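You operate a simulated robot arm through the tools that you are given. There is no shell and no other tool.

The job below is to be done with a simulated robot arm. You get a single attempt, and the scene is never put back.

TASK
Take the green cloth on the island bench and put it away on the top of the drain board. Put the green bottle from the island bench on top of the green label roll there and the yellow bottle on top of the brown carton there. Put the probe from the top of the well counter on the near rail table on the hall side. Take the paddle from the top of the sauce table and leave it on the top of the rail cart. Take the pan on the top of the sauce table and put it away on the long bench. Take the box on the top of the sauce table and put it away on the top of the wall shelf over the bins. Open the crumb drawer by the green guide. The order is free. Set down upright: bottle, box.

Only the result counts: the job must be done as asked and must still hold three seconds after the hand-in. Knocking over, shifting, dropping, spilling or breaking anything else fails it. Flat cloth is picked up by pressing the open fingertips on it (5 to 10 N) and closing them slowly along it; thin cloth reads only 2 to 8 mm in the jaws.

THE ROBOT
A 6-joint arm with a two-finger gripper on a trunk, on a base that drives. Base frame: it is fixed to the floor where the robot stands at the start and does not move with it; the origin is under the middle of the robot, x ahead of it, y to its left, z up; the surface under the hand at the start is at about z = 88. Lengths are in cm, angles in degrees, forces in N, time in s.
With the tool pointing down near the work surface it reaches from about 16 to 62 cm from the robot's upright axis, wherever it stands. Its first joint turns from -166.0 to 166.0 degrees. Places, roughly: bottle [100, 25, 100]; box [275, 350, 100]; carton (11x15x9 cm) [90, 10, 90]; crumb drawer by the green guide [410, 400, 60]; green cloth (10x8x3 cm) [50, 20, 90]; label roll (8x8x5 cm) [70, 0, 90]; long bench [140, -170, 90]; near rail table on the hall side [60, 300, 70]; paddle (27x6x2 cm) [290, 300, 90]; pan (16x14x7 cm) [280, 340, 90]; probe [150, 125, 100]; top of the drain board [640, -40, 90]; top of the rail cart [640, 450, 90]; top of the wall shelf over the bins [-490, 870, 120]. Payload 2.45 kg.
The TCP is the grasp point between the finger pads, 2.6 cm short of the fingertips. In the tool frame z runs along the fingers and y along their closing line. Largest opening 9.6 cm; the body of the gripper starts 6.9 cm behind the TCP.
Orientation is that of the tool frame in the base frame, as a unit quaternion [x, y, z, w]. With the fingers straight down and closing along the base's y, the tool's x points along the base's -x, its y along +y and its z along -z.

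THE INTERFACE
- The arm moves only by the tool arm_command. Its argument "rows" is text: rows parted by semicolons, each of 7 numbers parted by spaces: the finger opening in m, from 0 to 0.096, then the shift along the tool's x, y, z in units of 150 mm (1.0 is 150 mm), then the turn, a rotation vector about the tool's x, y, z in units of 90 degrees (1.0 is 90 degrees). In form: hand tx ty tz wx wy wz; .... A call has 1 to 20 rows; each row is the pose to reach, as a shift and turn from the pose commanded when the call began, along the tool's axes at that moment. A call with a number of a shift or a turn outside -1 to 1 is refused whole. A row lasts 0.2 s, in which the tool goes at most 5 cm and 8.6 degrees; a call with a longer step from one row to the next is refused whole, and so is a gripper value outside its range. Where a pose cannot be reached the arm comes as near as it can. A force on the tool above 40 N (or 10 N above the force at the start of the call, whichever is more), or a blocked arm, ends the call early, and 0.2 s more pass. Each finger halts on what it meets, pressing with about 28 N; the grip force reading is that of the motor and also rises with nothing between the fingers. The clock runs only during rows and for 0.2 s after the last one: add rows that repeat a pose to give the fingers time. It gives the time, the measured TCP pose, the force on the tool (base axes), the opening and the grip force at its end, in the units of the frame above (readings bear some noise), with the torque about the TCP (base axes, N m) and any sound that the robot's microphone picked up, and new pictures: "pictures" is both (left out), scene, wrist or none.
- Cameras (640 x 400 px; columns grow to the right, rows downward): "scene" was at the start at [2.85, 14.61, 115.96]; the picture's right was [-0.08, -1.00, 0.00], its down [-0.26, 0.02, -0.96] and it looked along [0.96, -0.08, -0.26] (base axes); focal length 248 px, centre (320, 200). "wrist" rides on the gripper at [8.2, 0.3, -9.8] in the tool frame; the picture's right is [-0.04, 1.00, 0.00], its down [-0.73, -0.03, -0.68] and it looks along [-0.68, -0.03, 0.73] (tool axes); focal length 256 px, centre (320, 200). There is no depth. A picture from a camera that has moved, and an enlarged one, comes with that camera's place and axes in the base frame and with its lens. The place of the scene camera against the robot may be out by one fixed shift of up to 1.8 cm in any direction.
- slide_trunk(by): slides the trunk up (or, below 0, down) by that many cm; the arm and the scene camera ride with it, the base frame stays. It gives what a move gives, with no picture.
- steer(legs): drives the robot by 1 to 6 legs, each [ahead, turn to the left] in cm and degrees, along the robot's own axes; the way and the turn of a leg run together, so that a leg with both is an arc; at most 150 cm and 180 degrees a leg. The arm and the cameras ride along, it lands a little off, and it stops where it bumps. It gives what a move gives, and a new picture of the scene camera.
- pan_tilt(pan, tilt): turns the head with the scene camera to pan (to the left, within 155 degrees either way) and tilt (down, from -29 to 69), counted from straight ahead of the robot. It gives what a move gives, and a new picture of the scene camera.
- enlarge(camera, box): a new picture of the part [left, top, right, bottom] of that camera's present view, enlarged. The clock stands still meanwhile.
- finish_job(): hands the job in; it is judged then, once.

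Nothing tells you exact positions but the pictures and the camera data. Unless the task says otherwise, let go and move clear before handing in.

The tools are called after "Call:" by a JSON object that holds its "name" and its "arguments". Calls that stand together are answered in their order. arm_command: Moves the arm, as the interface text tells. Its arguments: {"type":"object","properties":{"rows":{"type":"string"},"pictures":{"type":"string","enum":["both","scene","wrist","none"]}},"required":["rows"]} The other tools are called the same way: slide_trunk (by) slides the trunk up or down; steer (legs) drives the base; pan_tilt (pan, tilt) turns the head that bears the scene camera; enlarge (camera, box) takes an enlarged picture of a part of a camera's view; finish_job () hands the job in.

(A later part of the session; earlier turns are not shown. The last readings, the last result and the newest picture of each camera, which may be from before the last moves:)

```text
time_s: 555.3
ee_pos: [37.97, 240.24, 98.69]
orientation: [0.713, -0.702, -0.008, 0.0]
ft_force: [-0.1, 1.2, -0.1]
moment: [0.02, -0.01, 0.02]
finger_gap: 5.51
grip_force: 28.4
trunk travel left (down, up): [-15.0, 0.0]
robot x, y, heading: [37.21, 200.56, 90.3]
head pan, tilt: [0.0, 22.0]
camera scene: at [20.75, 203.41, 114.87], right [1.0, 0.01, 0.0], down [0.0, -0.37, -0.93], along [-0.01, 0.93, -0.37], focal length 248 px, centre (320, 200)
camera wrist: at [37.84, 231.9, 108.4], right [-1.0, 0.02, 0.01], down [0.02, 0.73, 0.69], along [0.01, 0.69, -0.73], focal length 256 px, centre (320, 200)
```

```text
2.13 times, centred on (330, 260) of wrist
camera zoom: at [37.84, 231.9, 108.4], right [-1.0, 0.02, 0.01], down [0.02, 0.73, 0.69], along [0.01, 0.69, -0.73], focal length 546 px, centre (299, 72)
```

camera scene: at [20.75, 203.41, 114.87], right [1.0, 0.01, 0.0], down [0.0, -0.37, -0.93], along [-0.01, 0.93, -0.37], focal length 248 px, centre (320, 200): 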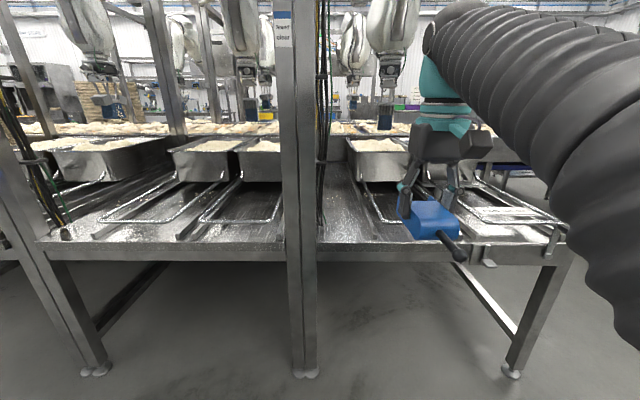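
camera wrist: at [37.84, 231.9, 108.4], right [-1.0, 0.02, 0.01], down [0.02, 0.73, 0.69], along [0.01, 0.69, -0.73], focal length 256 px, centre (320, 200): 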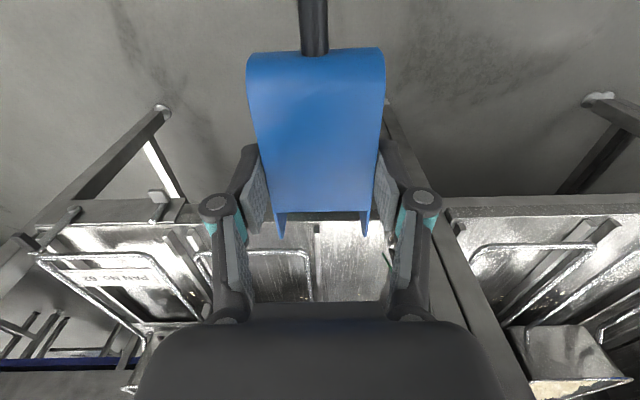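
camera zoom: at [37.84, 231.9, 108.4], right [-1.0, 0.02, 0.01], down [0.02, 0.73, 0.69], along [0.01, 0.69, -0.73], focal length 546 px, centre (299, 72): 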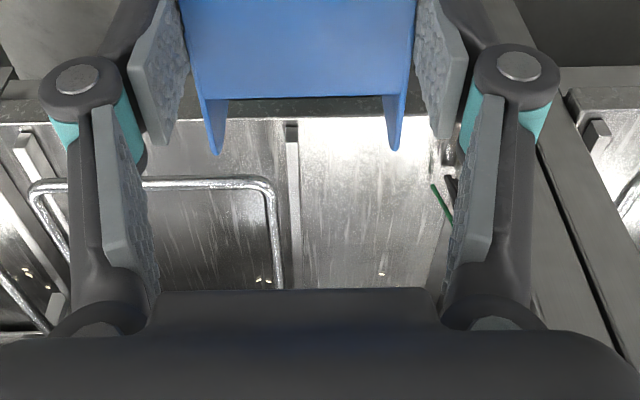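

The free strip runs from the post's cables (x about 22) to a guide bar at x = 38. I will aim the probe at x = 31, y = 292, so I drive forward and lower the trunk.

Call:
{"name": "steer", "arguments": {"legs": [[36, 0]]}}

Call:
{"name": "slide_trunk", "arguments": {"by": -13}}

Call:
{"name": "enlarge", "arguments": {"camera": "scene", "box": [200, 120, 520, 320]}}

```text
time_s: 557.6
ee_pos: [37.7, 275.84, 98.78]
orientation: [0.713, -0.702, -0.006, -0.001]
ft_force: [0.2, -0.1, -1.5]
moment: [0.02, -0.01, -0.04]
finger_gap: 5.54
grip_force: 28.5
trunk travel left (down, up): [-15.0, 0.0]
robot x, y, heading: [36.8, 236.13, 90.1]
head pan, tilt: [0.0, 22.0]
camera scene: at [20.55, 239.08, 114.87], right [1.0, 0.01, 0.0], down [0.0, -0.37, -0.93], along [0.0, 0.93, -0.37], focal length 248 px, centre (320, 200)
```

scene: 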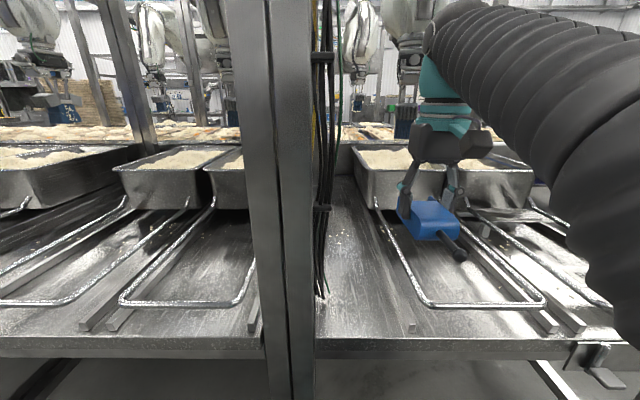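

```text
time_s: 559.2
ee_pos: [37.81, 275.77, 85.69]
orientation: [0.713, -0.702, -0.007, -0.001]
ft_force: [-0.7, 0.3, -0.7]
moment: [0.01, -0.02, 0.03]
finger_gap: 5.55
grip_force: 28.0
trunk travel left (down, up): [-2.0, 13.0]
robot x, y, heading: [36.98, 236.28, 90.3]
head pan, tilt: [0.0, 22.0]
```

```text
2.00 times, centred on (360, 220) of scene
camera zoom: at [20.55, 239.08, 101.87], right [1.0, 0.01, 0.0], down [0.0, -0.37, -0.93], along [0.0, 0.93, -0.37], focal length 496 px, centre (240, 160)
```

zoom: 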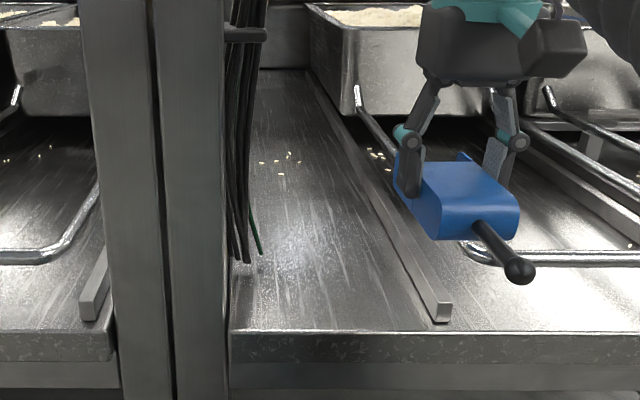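

I will bring the probe over the strip, then lower it.

Call:
{"name": "arm_command", "arguments": {"rows": "0.035 -0.23 0.05 0.03 0 0 0; 0.035 -0.46 0.16 0.06 0 0 0; 0.035 -0.7 0.27 0.1 0 0 0; 0.035 -0.938 0.383 0.147 0 0 0; 0.035 -0.938 0.383 0.147 0 0 0", "pictures": "none"}}

Call:
{"name": "arm_command", "arguments": {"rows": "0.035 -0.08 0.03 0.02 0 0 0; 0.035 -0.15 0.055 0.1 0 0 0; 0.035 -0.15 0.055 0.2 0 0 0; 0.035 -0.15 0.055 0.3 0 0 0; 0.035 -0.15 0.055 0.36 0 0 0; 0.035 -0.15 0.055 0.36 0 0 0", "pictures": "both"}}

Call:
{"name": "enlarge", "arguments": {"camera": "scene", "box": [240, 120, 480, 300]}}

```text
time_s: 560.4
ee_pos: [31.77, 289.74, 83.79]
orientation: [0.712, -0.702, -0.007, 0.0]
ft_force: [0.4, -0.8, -1.0]
moment: [0.03, -0.02, -0.02]
finger_gap: 5.53
grip_force: 27.9
trunk travel left (down, up): [-2.0, 13.0]
robot x, y, heading: [36.8, 236.62, 90.2]
head pan, tilt: [0.0, 22.0]
```

```text
time_s: 561.8
ee_pos: [30.91, 292.27, 78.35]
orientation: [0.712, -0.702, -0.007, 0.0]
ft_force: [-0.6, -0.1, -0.7]
moment: [0.01, -0.03, -0.05]
finger_gap: 5.55
grip_force: 28.5
trunk travel left (down, up): [-2.0, 13.0]
robot x, y, heading: [36.74, 236.43, 90.4]
head pan, tilt: [0.0, 22.0]
camera scene: at [20.55, 239.08, 101.87], right [1.0, 0.01, 0.0], down [0.0, -0.37, -0.93], along [0.0, 0.93, -0.37], focal length 248 px, centre (320, 200)
camera wrist: at [30.8, 283.91, 87.96], right [-1.0, 0.02, 0.01], down [0.02, 0.73, 0.69], along [0.01, 0.69, -0.73], focal length 256 px, centre (320, 200)
```

scene: 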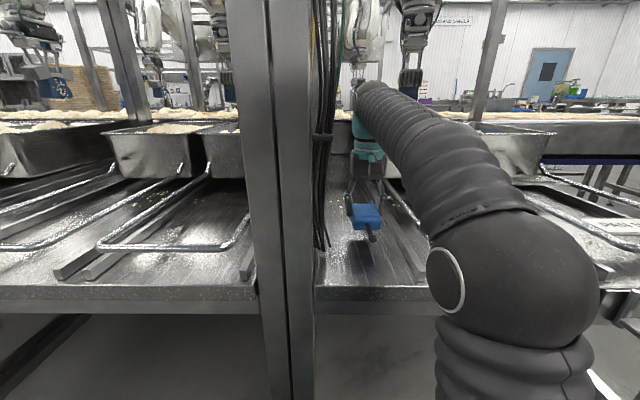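
wrist: 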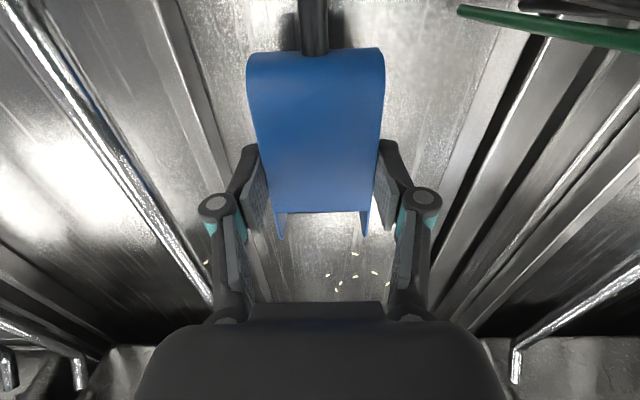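

```text
2.22 times, centred on (360, 210) of scene
camera zoom: at [20.55, 239.08, 101.87], right [1.0, 0.01, 0.0], down [0.0, -0.37, -0.93], along [0.0, 0.93, -0.37], focal length 551 px, centre (231, 178)
```

zoom: 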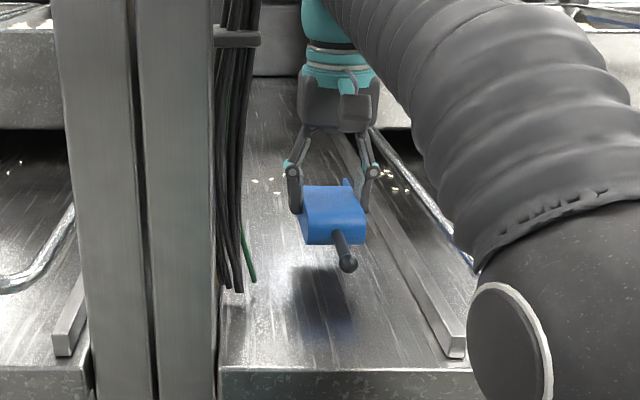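

The probe is centred over the free strip. I will lower it to contact.

Call:
{"name": "arm_command", "arguments": {"rows": "0.035 0 0 0.06 0 0 0; 0.035 0 0 0.12 0 0 0; 0.035 0 0 0.17 0 0 0; 0.035 0 0 0.2 0 0 0; 0.035 0 0 0.2 0 0 0", "pictures": "none"}}

Call:
{"name": "arm_command", "arguments": {"rows": "0.035 0 0 0.015 0 0 0; 0.035 0 0 0.03 0 0 0; 0.035 0 0 0.04 0 0 0; 0.035 0 0 0.04 0 0 0", "pictures": "none"}}

```text
time_s: 563.0
ee_pos: [30.92, 292.19, 75.39]
orientation: [0.713, -0.701, -0.007, 0.0]
ft_force: [0.6, 0.1, -0.5]
moment: [0.03, 0.0, -0.03]
finger_gap: 5.52
grip_force: 27.6
trunk travel left (down, up): [-2.0, 13.0]
robot x, y, heading: [36.76, 236.43, 90.3]
head pan, tilt: [0.0, 22.0]
```

```text
time_s: 564.0
ee_pos: [30.8, 292.17, 74.68]
orientation: [0.713, -0.702, -0.007, 0.0]
ft_force: [0.3, -0.1, -1.5]
moment: [0.01, 0.0, -0.02]
finger_gap: 5.55
grip_force: 27.9
trunk travel left (down, up): [-2.0, 13.0]
robot x, y, heading: [36.82, 236.06, 90.2]
head pan, tilt: [0.0, 22.0]
```

Call:
{"name": "arm_command", "arguments": {"rows": "0.035 0 0 0.013 0 0 0; 0.035 0 0 0.026 0 0 0; 0.035 0 0 0.035 0 0 0; 0.035 0 0 0.035 0 0 0", "pictures": "none"}}

Call:
{"name": "enlarge", "arguments": {"camera": "scene", "box": [300, 170, 440, 290]}}

```text
time_s: 565.0
ee_pos: [30.75, 292.06, 74.28]
orientation: [0.712, -0.702, -0.008, -0.001]
ft_force: [-1.3, 0.9, 1.7]
moment: [-0.07, -0.09, -0.01]
finger_gap: 5.52
grip_force: 27.6
trunk travel left (down, up): [-2.0, 13.0]
robot x, y, heading: [36.7, 236.33, 90.4]
head pan, tilt: [0.0, 22.0]
```

```text
3.33 times, centred on (370, 230) of scene
camera zoom: at [20.55, 239.07, 101.87], right [1.0, 0.01, 0.0], down [0.0, -0.37, -0.93], along [-0.01, 0.93, -0.37], focal length 827 px, centre (153, 100)
```

zoom: 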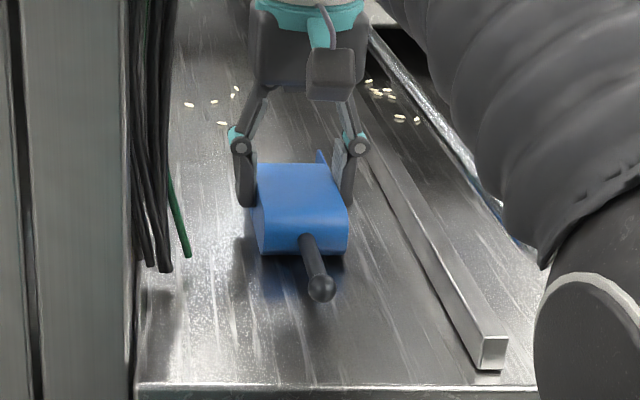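

It has just touched the table. I will open the fingers to 7.5 cm and lift away.

Call:
{"name": "arm_command", "arguments": {"rows": "0.035 0 0 0.006 0 0 0; 0.055 0 0 0.006 0 0 0; 0.06 0 0 0.006 0 0 0; 0.067 0 0 0.006 0 0 0; 0.075 0 0 0.0 0 0 0; 0.075 0 0 0.0 0 0 0", "pictures": "none"}}

Call:
{"name": "arm_command", "arguments": {"rows": "0.075 0 0 -0.1 0 0 0; 0.075 0 0 -0.25 0 0 0; 0.075 0 0 -0.45 0 0 0; 0.075 0 0 -0.65 0 0 0; 0.075 0 0 -0.65 0 0 0", "pictures": "both"}}

Call:
{"name": "enlarge", "arguments": {"camera": "scene", "box": [300, 150, 440, 290]}}

```text
time_s: 566.4
ee_pos: [30.92, 292.17, 74.26]
orientation: [0.713, -0.701, -0.006, 0.0]
ft_force: [0.6, 0.3, 0.4]
moment: [0.0, -0.02, -0.02]
finger_gap: 7.51
grip_force: 0.0
trunk travel left (down, up): [-2.0, 13.0]
robot x, y, heading: [37.15, 236.29, 90.6]
head pan, tilt: [0.0, 22.0]
```

```text
time_s: 567.6
ee_pos: [31.18, 292.11, 84.01]
orientation: [0.713, -0.701, -0.007, 0.0]
ft_force: [-0.6, -0.2, -0.1]
moment: [0.0, -0.01, -0.03]
finger_gap: 7.49
grip_force: 0.1
trunk travel left (down, up): [-2.0, 13.0]
robot x, y, heading: [37.17, 236.55, 90.1]
head pan, tilt: [0.0, 22.0]
camera scene: at [20.55, 239.08, 101.87], right [1.0, 0.01, 0.0], down [0.0, -0.37, -0.93], along [0.0, 0.93, -0.37], focal length 248 px, centre (320, 200)
camera wrist: at [30.88, 283.76, 93.64], right [-1.0, 0.02, 0.01], down [0.02, 0.73, 0.69], along [0.01, 0.69, -0.73], focal length 256 px, centre (320, 200)
```

scene: 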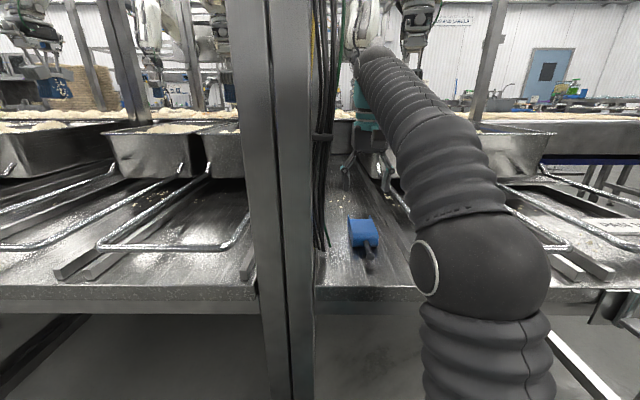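
wrist: 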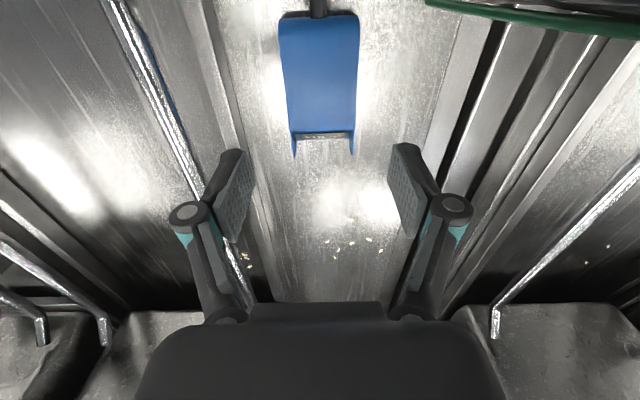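

```text
2.86 times, centred on (370, 220) of scene
camera zoom: at [20.55, 239.08, 101.87], right [1.0, 0.01, 0.0], down [0.0, -0.37, -0.93], along [0.0, 0.93, -0.37], focal length 709 px, centre (177, 143)
```

zoom: 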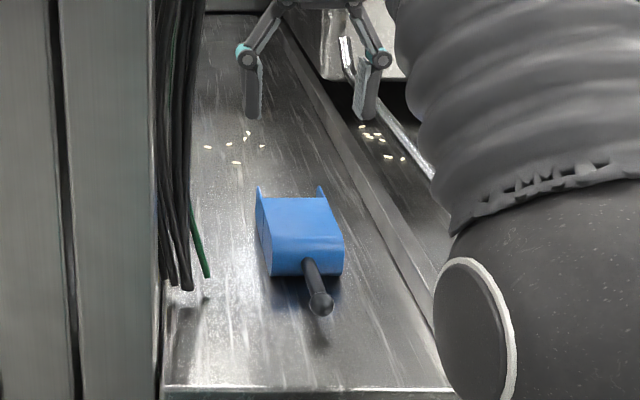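

The probe lies safely on the rail table. I will draw the hand back, away from the cables, and raise the trunk.

Call:
{"name": "arm_command", "arguments": {"rows": "0.075 0 -0.2 -0.02 0 0 0; 0.06 0.2 -0.33 -0.03 0 0 0; 0.06 0.45 -0.33 -0.04 0 0 0; 0.06 0.7 -0.33 -0.05 0 0 0; 0.06 0.94 -0.33 -0.05 0 0 0; 0.06 0.94 -0.33 -0.05 0 0 0", "pictures": "none"}}

Call:
{"name": "slide_trunk", "arguments": {"by": 13}}

Call:
{"name": "steer", "arguments": {"legs": [[-35, 0]]}}

Call:
{"name": "arm_command", "arguments": {"rows": "0.096 0 0 0 0 -0.09 0; 0.096 0 0 0 0 -0.18 0; 0.096 0 0 0 0 -0.27 0; 0.096 0 0 0 0 -0.36 0; 0.096 0 0 0 0 -0.45 0; 0.096 0 0 0 0 -0.5 0; 0.096 0 0 -0.3 0 -0.5 0; 0.096 0.05 0 -0.6 0 -0.5 0; 0.096 0.05 0 -0.85 0 -0.5 0; 0.096 0.05 0 -0.85 0 -0.5 0", "pictures": "scene"}}

```text
time_s: 569.0
ee_pos: [36.03, 278.06, 84.57]
orientation: [0.713, -0.702, -0.007, -0.001]
ft_force: [0.9, -0.2, -1.7]
moment: [0.0, 0.04, 0.01]
finger_gap: 6.02
grip_force: 0.1
trunk travel left (down, up): [-2.0, 13.0]
robot x, y, heading: [36.66, 236.31, 90.4]
head pan, tilt: [0.0, 22.0]
```

```text
time_s: 570.6
ee_pos: [36.09, 278.12, 97.45]
orientation: [0.712, -0.702, -0.006, 0.0]
ft_force: [0.0, 0.1, 0.5]
moment: [-0.02, -0.02, 0.03]
finger_gap: 5.96
grip_force: 0.1
trunk travel left (down, up): [-15.0, 0.0]
robot x, y, heading: [37.1, 235.97, 90.3]
head pan, tilt: [0.0, 22.0]
```

```text
time_s: 572.9
ee_pos: [36.18, 242.9, 97.57]
orientation: [0.713, -0.701, -0.007, -0.001]
ft_force: [-0.4, 0.8, 0.0]
moment: [0.01, 0.0, -0.03]
finger_gap: 6.0
grip_force: 0.1
trunk travel left (down, up): [-15.0, 0.0]
robot x, y, heading: [37.17, 201.08, 90.2]
head pan, tilt: [0.0, 22.0]
camera scene: at [20.76, 203.8, 114.87], right [1.0, 0.01, 0.0], down [0.0, -0.37, -0.93], along [-0.01, 0.93, -0.37], focal length 248 px, centre (320, 200)
```

scene: 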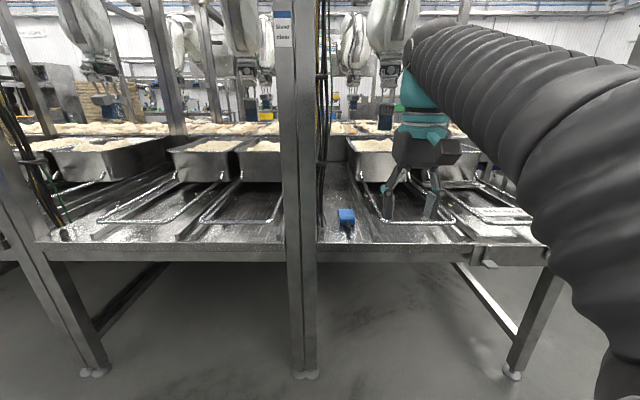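

```text
time_s: 575.0
ee_pos: [36.42, 241.98, 110.14]
orientation: [0.657, -0.647, -0.279, -0.268]
ft_force: [0.2, -0.2, 0.0]
moment: [0.0, 0.0, -0.02]
finger_gap: 9.6
grip_force: 0.0
trunk travel left (down, up): [-15.0, 0.0]
robot x, y, heading: [36.85, 200.97, 90.5]
head pan, tilt: [0.0, 22.0]
camera scene: at [20.76, 203.79, 114.87], right [1.0, 0.01, 0.0], down [0.0, -0.37, -0.93], along [-0.01, 0.93, -0.37], focal length 248 px, centre (320, 200)
```

scene: 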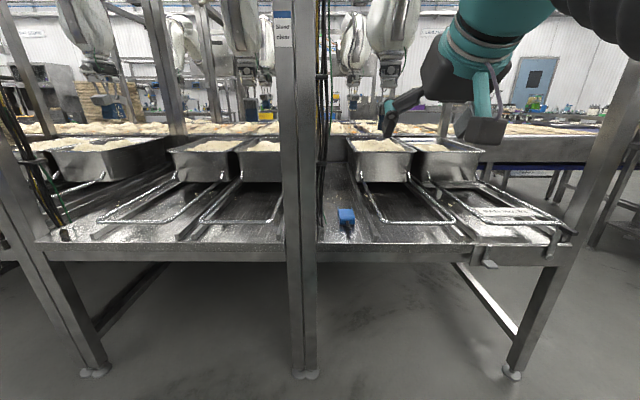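

The probe is placed. Only the PADS box remains: I will drive along the corridor, round the south end of the sauce table to its east side.

Call:
{"name": "steer", "arguments": {"legs": [[0, -88], [150, 0], [150, 0], [26, 0], [0, 88]]}}

```text
time_s: 598.5
ee_pos: [362.04, 268.9, 110.14]
orientation: [0.668, -0.636, -0.283, -0.264]
ft_force: [-0.2, 0.4, 0.5]
moment: [0.03, -0.02, -0.01]
finger_gap: 9.6
grip_force: 0.1
trunk travel left (down, up): [-15.0, 0.0]
robot x, y, heading: [364.36, 227.86, 92.5]
head pan, tilt: [0.0, 22.0]
camera scene: at [347.83, 230.23, 114.87], right [1.0, 0.04, 0.0], down [0.02, -0.37, -0.93], along [-0.04, 0.93, -0.37], focal length 248 px, centre (320, 200)
```

scene: 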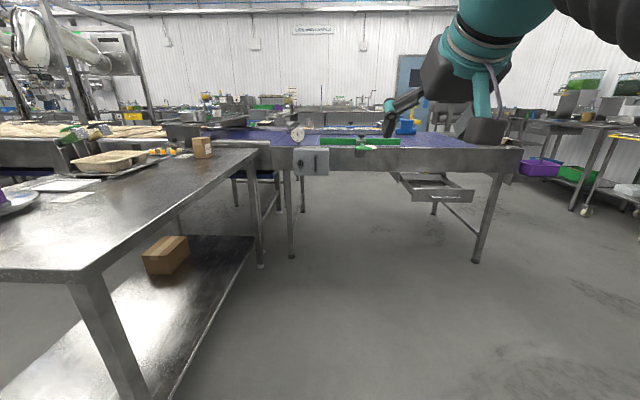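

The drawer is still open. I will go up alongside the table and turn to face the box.

Call:
{"name": "steer", "arguments": {"legs": [[112, 0], [0, 87], [22, 0]]}}

Call:
{"name": "enlarge", "arguments": {"camera": "scene", "box": [260, 120, 540, 295]}}

```text
time_s: 609.2
ee_pos: [296.08, 339.28, 110.16]
orientation: [0.922, 0.009, -0.388, 0.008]
ft_force: [0.0, 0.6, -0.7]
moment: [-0.01, 0.03, -0.01]
finger_gap: 9.62
grip_force: 0.1
trunk travel left (down, up): [-15.0, 0.0]
robot x, y, heading: [336.75, 340.08, -179.6]
head pan, tilt: [0.0, 22.0]
camera scene: at [333.39, 323.82, 114.87], right [-0.01, 1.0, 0.0], down [0.37, 0.0, -0.93], along [-0.93, -0.01, -0.37], focal length 248 px, centre (320, 200)
```

scene: 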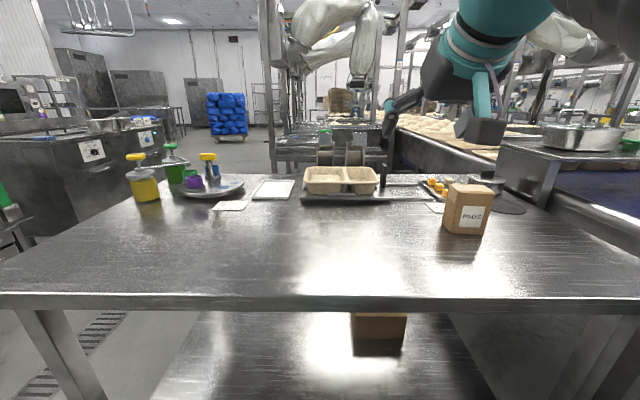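

```text
2.29 times, centred on (400, 208) of scene
camera zoom: at [333.39, 323.82, 114.87], right [-0.01, 1.0, 0.0], down [0.37, 0.0, -0.93], along [-0.93, -0.01, -0.37], focal length 567 px, centre (137, 183)
```

zoom: 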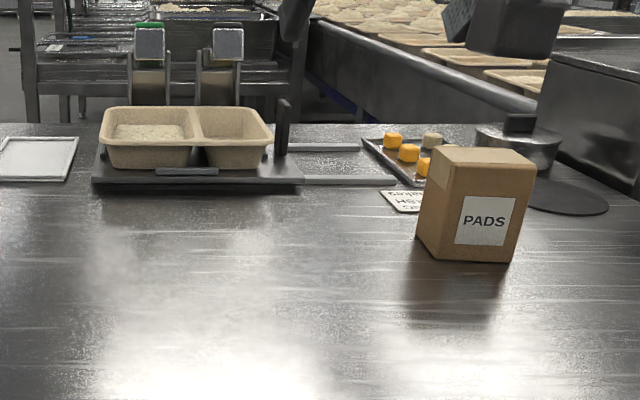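

The box stands at about x 277.5 to 283, y 354 to 361, roughly 10 cm tall. The shelf is at z 120, so before gripping I will test how high the hand can go at steeper tilts.

Call:
{"name": "arm_command", "arguments": {"rows": "0.096 -0.14 0 -0.14 0 -0.085 0; 0.096 -0.29 0 -0.28 0 -0.167 0; 0.096 -0.43 0 -0.42 0 -0.167 0; 0.096 -0.57 0 -0.56 0 -0.167 0; 0.096 -0.716 0 -0.7 0 -0.167 0; 0.096 -0.716 0 -0.7 0 -0.167 0", "pictures": "none"}}

```text
time_s: 610.6
ee_pos: [296.08, 339.3, 125.12]
orientation: [0.863, 0.007, -0.504, 0.009]
ft_force: [-1.0, 0.4, 0.3]
moment: [0.01, -0.01, 0.0]
finger_gap: 9.6
grip_force: 0.1
trunk travel left (down, up): [-15.0, 0.0]
robot x, y, heading: [336.53, 339.98, -179.4]
head pan, tilt: [0.0, 22.0]
```

Tilted 60°, the hand reaches z = 125 easily. I will test further out too.

Call:
{"name": "arm_command", "arguments": {"rows": "0.096 -0.15 0 0.18 0 0 0; 0.096 -0.29 0 0.37 0 0 0; 0.096 -0.44 0 0.55 0 0 0; 0.096 -0.58 0 0.74 0 0 0; 0.096 -0.58 0 0.74 0 0 0", "pictures": "none"}}

```text
time_s: 611.8
ee_pos: [283.54, 338.92, 125.84]
orientation: [0.863, 0.007, -0.504, 0.009]
ft_force: [0.0, 0.1, -0.1]
moment: [0.0, 0.0, 0.0]
finger_gap: 9.62
grip_force: 0.1
out of reach, approached as far as the arm can: row 4, 5
trunk travel left (down, up): [-15.0, 0.0]
robot x, y, heading: [337.14, 339.88, -179.1]
head pan, tilt: [0.0, 22.0]
```

At r = 53 the limit is about z = 126 at this tilt. I will test with the hand nearly level.

Call:
{"name": "arm_command", "arguments": {"rows": "0.096 0 0 0 0 -0.085 0; 0.096 0 0 0 0 -0.167 0; 0.096 -0.13 0 -0.075 0 -0.167 0; 0.096 -0.26 0 -0.15 0 -0.167 0; 0.096 -0.4 0 -0.23 0 -0.167 0; 0.096 -0.52 0 -0.3 0 -0.167 0; 0.096 -0.52 0 -0.3 0 -0.167 0", "pictures": "none"}}

```text
time_s: 613.4
ee_pos: [284.05, 339.29, 132.05]
orientation: [0.79, 0.006, -0.613, 0.01]
ft_force: [0.1, 0.2, 0.6]
moment: [0.0, 0.0, 0.0]
finger_gap: 9.61
grip_force: 0.0
out of reach, approached as far as the arm can: row 5, 6, 7
trunk travel left (down, up): [-15.0, 0.0]
robot x, y, heading: [336.57, 340.23, -179.4]
head pan, tilt: [0.0, 22.0]
```

Nearly level (75°) it reaches z = 132, so I will grip the box near its top at this same tilt, with the wrist camera just clearing the table. I will bring the hand down in front of the box.

Call:
{"name": "arm_command", "arguments": {"rows": "0.096 0.175 -0.118 -0.095 0 0 0; 0.096 0.35 -0.237 -0.19 0 0 0; 0.096 0.524 -0.355 -0.286 0 0 0; 0.096 0.7 -0.474 -0.38 0 0 0; 0.096 0.874 -0.592 -0.477 0 0 0; 0.096 0.874 -0.592 -0.477 0 0 0", "pictures": "none"}}

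Call:
{"name": "arm_command", "arguments": {"rows": "0.096 0.188 -0.125 -0.037 0 0 0; 0.096 0.376 -0.25 -0.075 0 0 0; 0.096 0.564 -0.375 -0.112 0 0 0; 0.096 0.752 -0.5 -0.15 0 0 0; 0.096 0.94 -0.625 -0.187 0 0 0; 0.096 0.94 -0.625 -0.187 0 0 0", "pictures": "both"}}

```text
time_s: 614.8
ee_pos: [293.88, 348.29, 121.01]
orientation: [0.791, 0.006, -0.612, 0.012]
ft_force: [-1.3, 0.3, 0.7]
moment: [0.03, 0.01, 0.04]
finger_gap: 9.61
grip_force: 0.0
trunk travel left (down, up): [-15.0, 0.0]
robot x, y, heading: [337.3, 340.18, -179.4]
head pan, tilt: [0.0, 22.0]
```

```text
time_s: 615.5
ee_pos: [291.97, 345.39, 114.7]
orientation: [0.796, 0.083, -0.593, 0.088]
ft_force: [0.4, 0.4, -0.4]
moment: [0.03, 0.01, 0.03]
finger_gap: 9.61
grip_force: 0.2
trunk travel left (down, up): [-15.0, 0.0]
robot x, y, heading: [337.03, 339.82, -179.2]
head pan, tilt: [0.0, 22.0]
stopped in row 3: the arm was blocked; the commanded pose is now the measured one
camera scene: at [333.39, 323.82, 114.87], right [-0.01, 1.0, 0.0], down [0.37, 0.0, -0.93], along [-0.93, -0.01, -0.37], focal length 248 px, centre (320, 200)
camera wrist: at [303.52, 347.61, 109.49], right [0.23, -0.97, 0.08], down [0.42, 0.17, 0.89], along [-0.88, -0.17, 0.44], focal length 256 px, centre (320, 200)
```

scene: 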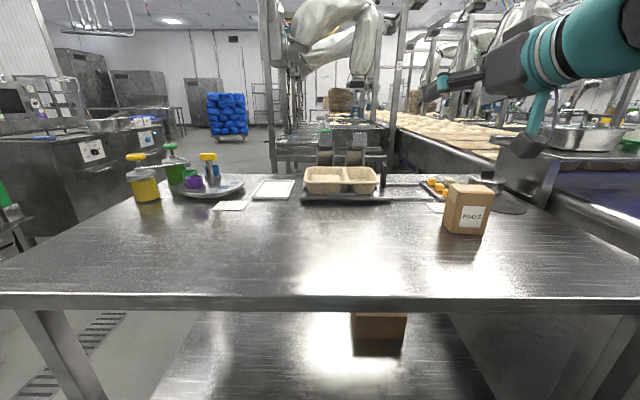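
wrist: 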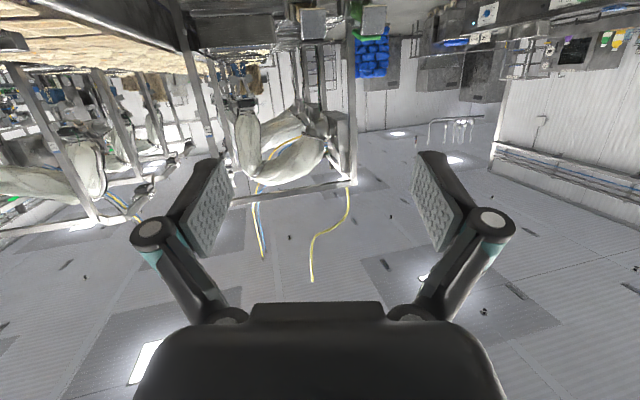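

The arm blocked again on the robot's right side, so I should have the box straight ahead. I will bring the hand back to the left, square it up, and then reposition the robot further north.

Call:
{"name": "arm_command", "arguments": {"rows": "0.096 -0.12 0.15 0.12 0 0 0; 0.096 -0.24 0.3 0.24 0 0 0; 0.096 -0.365 0.45 0.362 0 0 0; 0.096 -0.365 0.45 0.362 0.075 -0.003 0.022; 0.096 -0.365 0.45 0.362 0.153 -0.007 0.045; 0.096 -0.365 0.45 0.362 0.153 -0.007 0.045", "pictures": "scene"}}

```text
time_s: 616.9
ee_pos: [287.13, 337.56, 118.86]
orientation: [0.799, -0.02, -0.601, 0.011]
ft_force: [0.5, -0.4, -0.7]
moment: [0.0, 0.02, 0.03]
finger_gap: 9.6
grip_force: 0.1
trunk travel left (down, up): [-15.0, 0.0]
robot x, y, heading: [337.02, 339.89, -179.3]
head pan, tilt: [0.0, 22.0]
camera scene: at [333.39, 323.82, 114.87], right [-0.01, 1.0, 0.0], down [0.37, 0.0, -0.93], along [-0.93, -0.01, -0.37], focal length 248 px, centre (320, 200)
```

scene: 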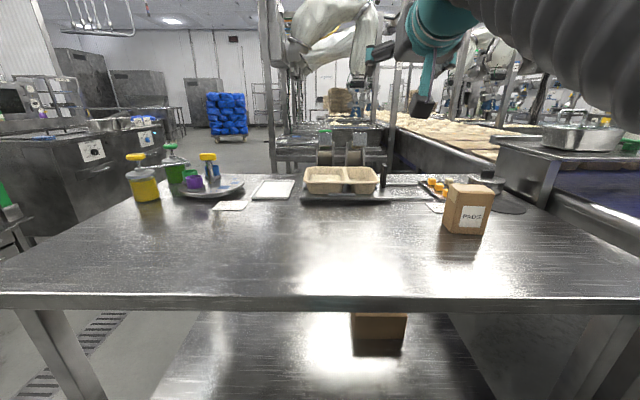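

The hand is square again. I will shift the robot about 18 cm north so the box is straight ahead.

Call:
{"name": "steer", "arguments": {"legs": [[-25, 0], [0, -38], [31, 0], [0, 38]]}}

Call:
{"name": "enlarge", "arguments": {"camera": "scene", "box": [260, 140, 480, 280]}}

```text
time_s: 623.9
ee_pos: [288.03, 356.01, 118.9]
orientation: [0.799, -0.017, -0.6, 0.014]
ft_force: [0.5, -0.8, 0.5]
moment: [-0.01, -0.03, -0.01]
finger_gap: 9.62
grip_force: 0.2
trunk travel left (down, up): [-15.0, 0.0]
robot x, y, heading: [337.68, 358.76, -178.9]
head pan, tilt: [0.0, 22.0]
camera scene: at [334.45, 342.47, 114.87], right [-0.02, 1.0, 0.0], down [0.37, 0.01, -0.93], along [-0.93, -0.01, -0.37], focal length 248 px, centre (320, 200)
```

scene: 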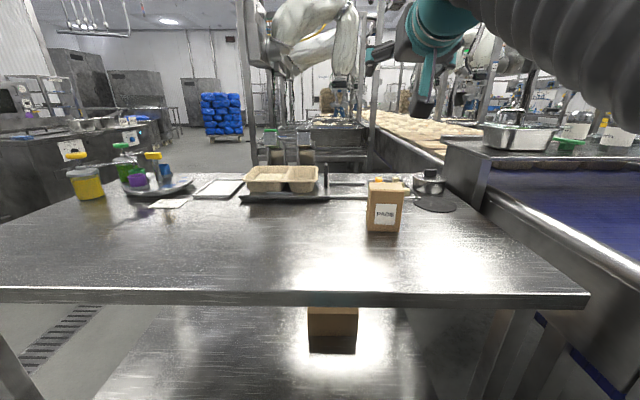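

```text
2.86 times, centred on (370, 210) of scene
camera zoom: at [334.45, 342.47, 114.87], right [-0.02, 1.0, 0.0], down [0.37, 0.01, -0.93], along [-0.93, -0.01, -0.37], focal length 709 px, centre (177, 171)
```

zoom: 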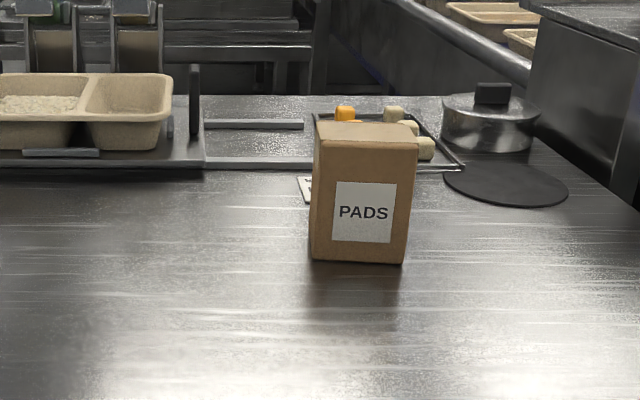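

The box's front face is at x of about 283, y 353.5 to 360.5, now straight ahead. I will lower the hand in front of it in steps.

Call:
{"name": "arm_command", "arguments": {"rows": "0.096 0.2 -0.025 -0.09 0 0 -0.014; 0.096 0.42 -0.05 -0.18 0 0 -0.028; 0.096 0.64 -0.078 -0.275 0 0 -0.028; 0.096 0.867 -0.104 -0.372 0 0 -0.028; 0.096 0.867 -0.104 -0.372 0 0 -0.028", "pictures": "none"}}

Call:
{"name": "arm_command", "arguments": {"rows": "0.096 0.2 0 0.058 0 0 0; 0.096 0.4 0 0.115 0 0 0; 0.096 0.6 0 0.173 0 0 0; 0.096 0.75 0 0.217 0 0 0; 0.096 0.75 0 0.217 0 0 0", "pictures": "both"}}

```text
time_s: 625.1
ee_pos: [296.88, 356.88, 107.68]
orientation: [0.8, 0.001, -0.6, 0.0]
ft_force: [0.7, -0.3, -0.6]
moment: [0.03, -0.01, -0.01]
finger_gap: 9.59
grip_force: 0.1
trunk travel left (down, up): [-15.0, 0.0]
robot x, y, heading: [337.9, 358.91, -179.2]
head pan, tilt: [0.0, 22.0]
```

```text
time_s: 626.3
ee_pos: [296.96, 357.03, 96.26]
orientation: [0.8, 0.001, -0.6, 0.0]
ft_force: [0.2, -0.1, -0.2]
moment: [-0.01, 0.01, 0.03]
finger_gap: 9.61
grip_force: 0.0
trunk travel left (down, up): [-15.0, 0.0]
robot x, y, heading: [338.14, 358.86, -179.1]
head pan, tilt: [0.0, 22.0]
camera scene: at [334.45, 342.47, 114.87], right [-0.02, 1.0, 0.0], down [0.37, 0.01, -0.93], along [-0.93, -0.01, -0.37], focal length 248 px, centre (320, 200)
camera wrist: at [308.78, 356.68, 91.02], right [-0.01, -1.0, 0.04], down [0.45, 0.03, 0.89], along [-0.89, 0.03, 0.45], focal length 256 px, centre (320, 200)
```

scene: 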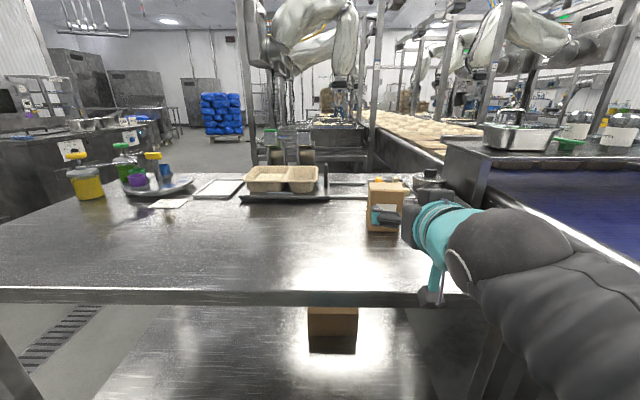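
wrist: 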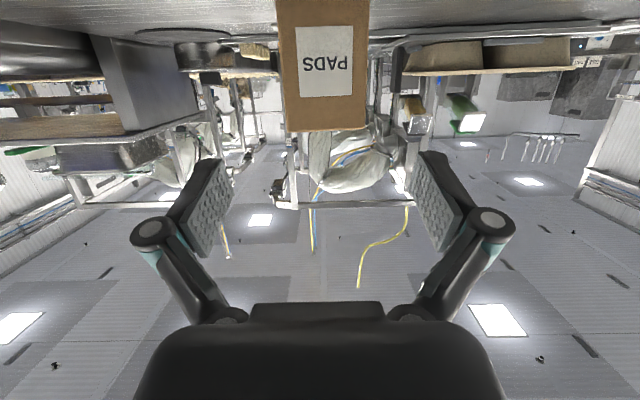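

The box's top is at about z = 96, and it is centred within half a centimetre. I will lower to z = 93, keeping the wrist camera clear of the table, and check again.

Call:
{"name": "arm_command", "arguments": {"rows": "0.096 0.07 0.01 0.02 0 0 0; 0.096 0.14 0.02 0.04 0 0 0; 0.096 0.205 0.027 0.06 0 0 0; 0.096 0.205 0.027 0.06 0 0 0", "pictures": "both"}}

Call:
{"name": "enlarge", "arguments": {"camera": "wrist", "box": [200, 0, 440, 160]}}

Call:
{"name": "enlarge", "arguments": {"camera": "scene", "box": [330, 150, 490, 310]}}

```text
time_s: 627.3
ee_pos: [296.98, 356.4, 92.77]
orientation: [0.8, 0.0, -0.6, -0.001]
ft_force: [0.5, 0.1, 0.3]
moment: [-0.02, 0.0, 0.02]
finger_gap: 9.61
grip_force: 0.0
trunk travel left (down, up): [-15.0, 0.0]
robot x, y, heading: [338.26, 358.43, -179.2]
head pan, tilt: [0.0, 22.0]
camera scene: at [334.45, 342.48, 114.87], right [-0.02, 1.0, 0.0], down [0.37, 0.01, -0.93], along [-0.93, -0.01, -0.37], focal length 248 px, centre (320, 200)
camera wrist: at [308.73, 356.25, 87.67], right [-0.01, -1.0, 0.04], down [0.45, 0.03, 0.89], along [-0.89, 0.03, 0.45], focal length 256 px, centre (320, 200)
```

scene: 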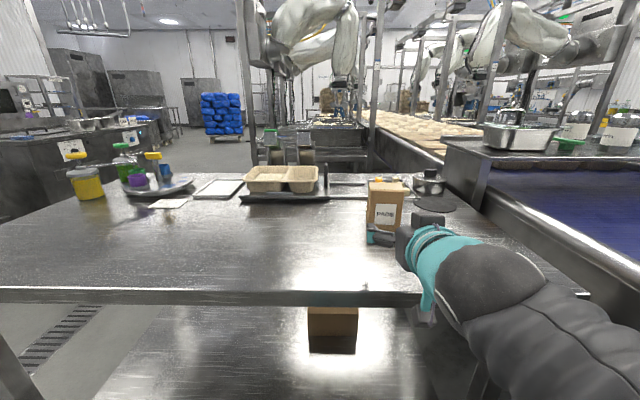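
wrist: 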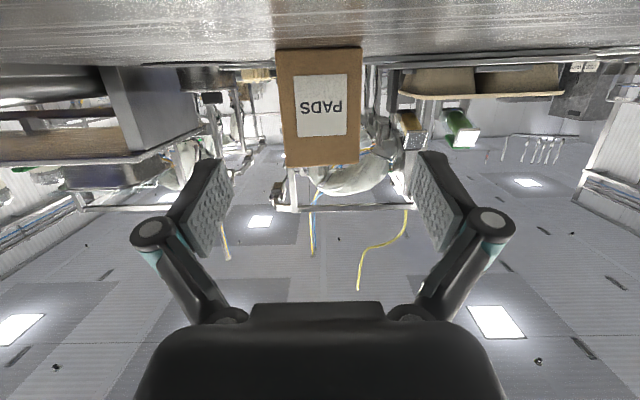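

```text
2.50 times, centred on (320, 80) of wrist
camera zoom: at [308.73, 356.25, 87.67], right [-0.01, -1.0, 0.04], down [0.45, 0.03, 0.89], along [-0.89, 0.03, 0.45], focal length 640 px, centre (320, 500)
```

zoom: 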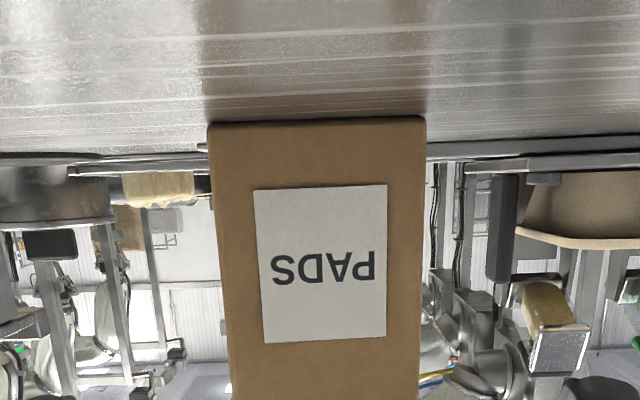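

```text
2.50 times, centred on (410, 230) of scene
camera zoom: at [334.45, 342.48, 114.87], right [-0.02, 1.0, 0.0], down [0.37, 0.01, -0.93], along [-0.93, -0.01, -0.37], focal length 620 px, centre (95, 125)
```

zoom: 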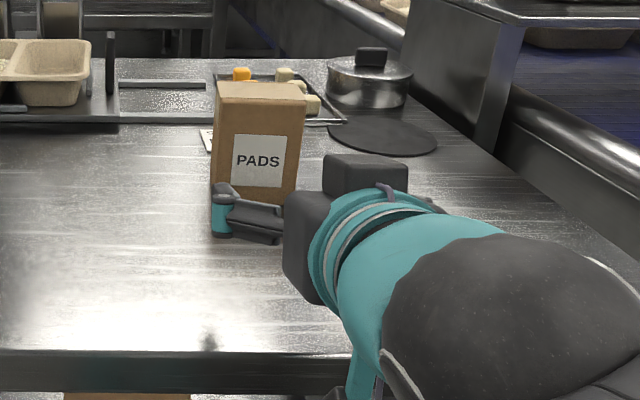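

The box is 7.2 cm wide, centred at y = 356.6, front at about x = 284. I will advance the open fingers along both sides, half a centimetre higher for camera clearance.

Call:
{"name": "arm_command", "arguments": {"rows": "0.096 -0.045 0 0 0 0 0; 0.096 -0.105 -0.004 0.23 0 0 0; 0.096 -0.17 -0.008 0.45 0 0 0; 0.096 -0.23 -0.013 0.67 0 0 0; 0.096 -0.28 -0.013 0.85 0 0 0; 0.096 -0.28 -0.013 0.85 0 0 0", "pictures": "both"}}

Call:
{"name": "enlarge", "arguments": {"camera": "scene", "box": [330, 150, 490, 310]}}

```text
time_s: 628.7
ee_pos: [283.71, 356.74, 93.57]
orientation: [0.799, 0.0, -0.601, -0.001]
ft_force: [-0.3, 0.2, 0.2]
moment: [-0.03, -0.03, -0.02]
finger_gap: 9.59
grip_force: 0.0
trunk travel left (down, up): [-15.0, 0.0]
robot x, y, heading: [337.89, 358.67, -179.1]
head pan, tilt: [0.0, 22.0]
camera scene: at [334.45, 342.47, 114.87], right [-0.02, 1.0, 0.0], down [0.37, 0.01, -0.93], along [-0.93, -0.01, -0.37], focal length 248 px, centre (320, 200)
camera wrist: at [295.4, 356.5, 88.28], right [-0.01, -1.0, 0.04], down [0.45, 0.03, 0.89], along [-0.89, 0.03, 0.45], focal length 256 px, centre (320, 200)
```

scene: 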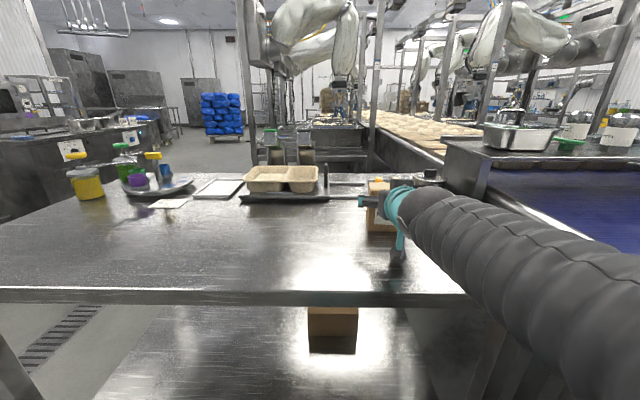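
wrist: 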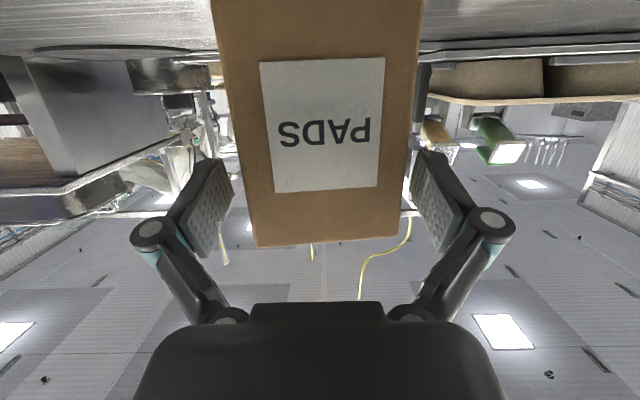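

```text
2.50 times, centred on (410, 230) of scene
camera zoom: at [334.45, 342.47, 114.87], right [-0.02, 1.0, 0.0], down [0.37, 0.01, -0.93], along [-0.93, -0.01, -0.37], focal length 620 px, centre (95, 125)
```

zoom: 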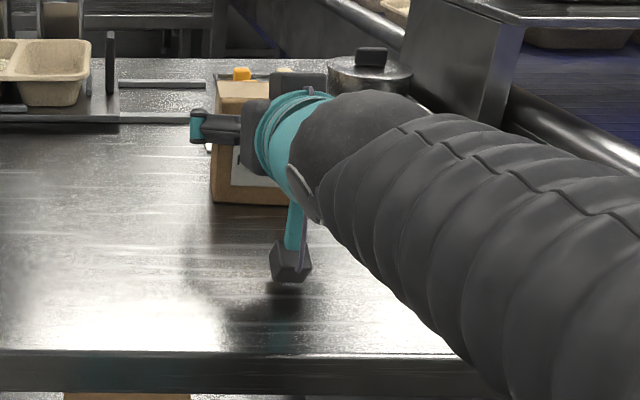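

The box is between the fingers with the camera clear of the table. I will advance 1.2 cm more and close.

Call:
{"name": "arm_command", "arguments": {"rows": "0.096 -0.022 0.01 0.077 0 0 0; 0.085 -0.022 0.01 0.077 0 0 0; 0.075 -0.022 0.01 0.077 0 0 0; 0.068 -0.022 0.01 0.077 0 0 0; 0.06 -0.022 0.01 0.077 0 0 0; 0.05 -0.022 0.01 0.077 0 0 0; 0.05 -0.022 0.01 0.077 0 0 0", "pictures": "wrist"}}

```text
time_s: 630.3
ee_pos: [282.52, 356.59, 93.49]
orientation: [0.799, 0.0, -0.601, -0.001]
ft_force: [-0.2, -1.2, 4.7]
moment: [-0.25, -0.06, -0.04]
finger_gap: 7.16
grip_force: 27.9
trunk travel left (down, up): [-15.0, 0.0]
robot x, y, heading: [337.84, 358.78, -179.2]
head pan, tilt: [0.0, 22.0]
camera wrist: at [294.25, 356.29, 88.3], right [-0.01, -1.0, 0.04], down [0.45, 0.03, 0.89], along [-0.89, 0.03, 0.45], focal length 256 px, centre (320, 200)
```

wrist: 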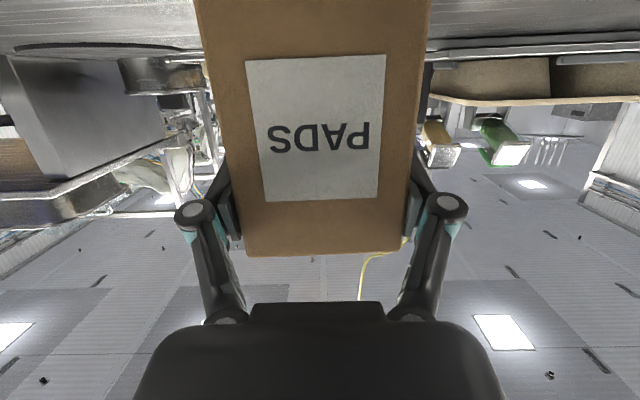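

The box is gripped at 7.2 cm. I will lift it and check that it stays upright.

Call:
{"name": "arm_command", "arguments": {"rows": "0.05 -0.06 0 -0.017 0 0 0; 0.05 -0.2 0 -0.058 0 0 0; 0.05 -0.4 0 -0.117 0 0 0; 0.05 -0.6 0 -0.175 0 0 0; 0.05 -0.8 0 -0.233 0 0 0; 0.05 -0.9 0 -0.262 0 0 0; 0.05 -0.9 0 -0.262 0 0 0", "pictures": "both"}}

Call:
{"name": "arm_command", "arguments": {"rows": "0.05 0.06 0 -0.2 0 0 0; 0.05 0.12 0 -0.4 0 0 0; 0.05 0.18 0 -0.6 0 0 0; 0.05 0.24 0 -0.82 0 0 0; 0.05 0.24 0 -0.82 0 0 0", "pictures": "both"}}

```text
time_s: 631.9
ee_pos: [282.46, 356.67, 107.5]
orientation: [0.8, 0.001, -0.6, 0.001]
ft_force: [0.5, -0.1, -2.0]
moment: [0.0, -0.02, -0.01]
finger_gap: 7.17
grip_force: 28.1
trunk travel left (down, up): [-15.0, 0.0]
robot x, y, heading: [337.92, 358.43, -179.0]
head pan, tilt: [0.0, 22.0]
camera scene: at [334.44, 342.47, 114.87], right [-0.02, 1.0, 0.0], down [0.37, 0.01, -0.93], along [-0.93, -0.01, -0.37], focal length 248 px, centre (320, 200)
camera wrist: at [294.12, 356.28, 102.27], right [-0.01, -1.0, 0.04], down [0.45, 0.03, 0.89], along [-0.89, 0.03, 0.45], focal length 256 px, centre (320, 200)
```

scene: 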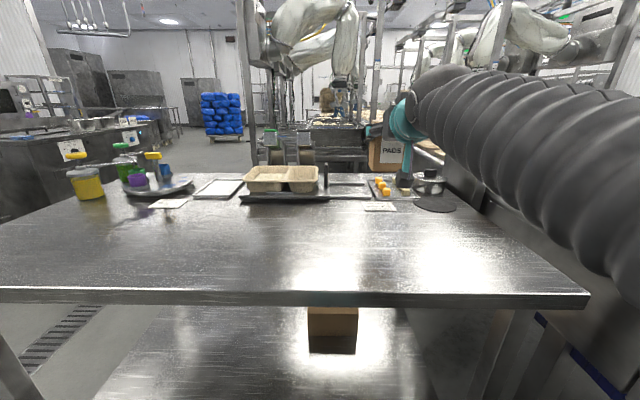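
wrist: 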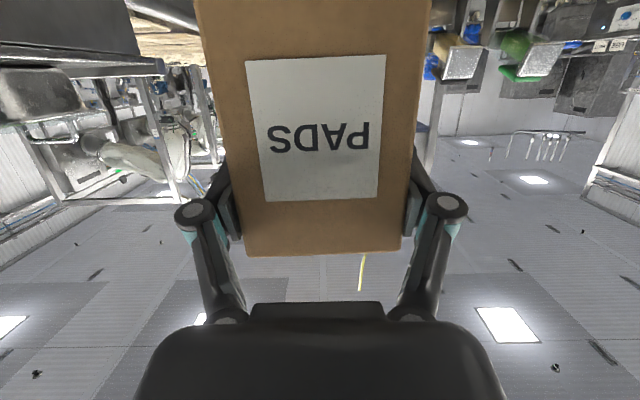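

```text
time_s: 633.1
ee_pos: [295.18, 356.6, 107.58]
orientation: [0.8, 0.001, -0.6, 0.0]
ft_force: [-0.1, 0.1, -2.2]
moment: [-0.03, 0.0, 0.01]
finger_gap: 7.17
grip_force: 28.2
trunk travel left (down, up): [-15.0, 0.0]
robot x, y, heading: [338.24, 358.49, -179.2]
head pan, tilt: [0.0, 22.0]
camera scene: at [334.43, 342.47, 114.87], right [-0.02, 1.0, 0.0], down [0.37, 0.01, -0.93], along [-0.93, -0.01, -0.37], focal length 248 px, centre (320, 200)
camera wrist: at [306.96, 356.22, 102.39], right [-0.01, -1.0, 0.04], down [0.45, 0.03, 0.89], along [-0.89, 0.03, 0.45], focal length 256 px, centre (320, 200)
```

scene: 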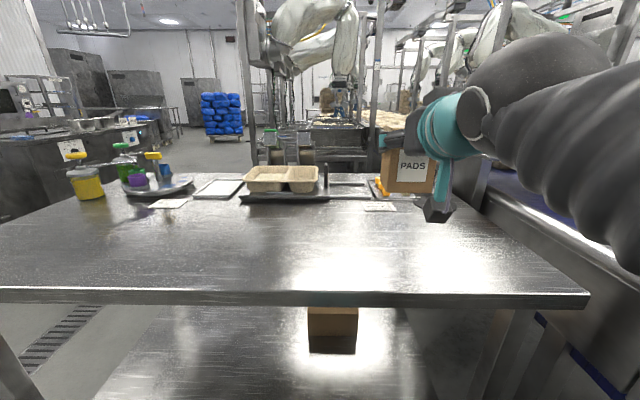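
wrist: 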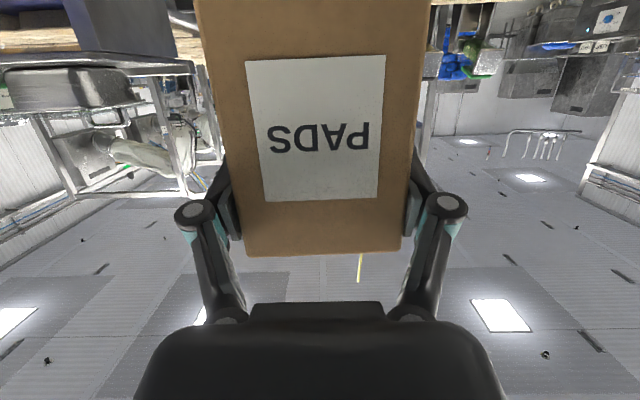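

The PADS box is held upright. Now for the long drive to the wall shelf in the far north-west: I retrace the way south, then go west along the corridor.

Call:
{"name": "steer", "arguments": {"legs": [[-25, 0], [0, 89], [140, 0], [0, -90], [150, 0], [150, 0]]}}

```text
time_s: 636.8
ee_pos: [328.72, 333.74, 107.59]
orientation: [0.766, 0.23, -0.573, 0.177]
ft_force: [0.9, -0.2, -1.5]
moment: [0.04, 0.02, -0.08]
finger_gap: 7.15
grip_force: 28.0
trunk travel left (down, up): [-15.0, 0.0]
robot x, y, heading: [363.35, 358.72, -145.6]
head pan, tilt: [0.0, 22.0]
stopped in leg 2: the robot was blocked; the commanded pose is now the measured one
camera scene: at [369.46, 343.08, 114.79], right [-0.57, 0.82, 0.01], down [0.31, 0.22, -0.93], along [-0.77, -0.52, -0.37], focal length 248 px, centre (320, 200)
```

scene: 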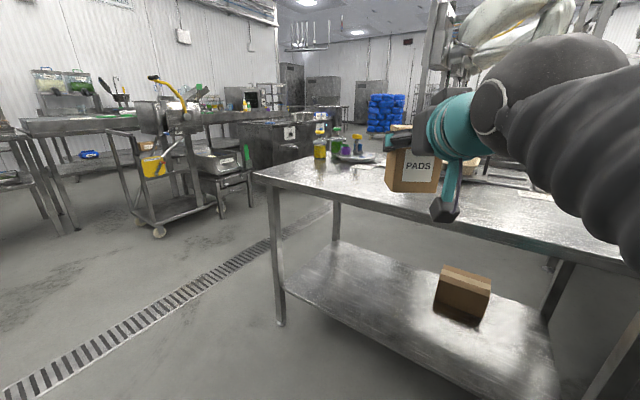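

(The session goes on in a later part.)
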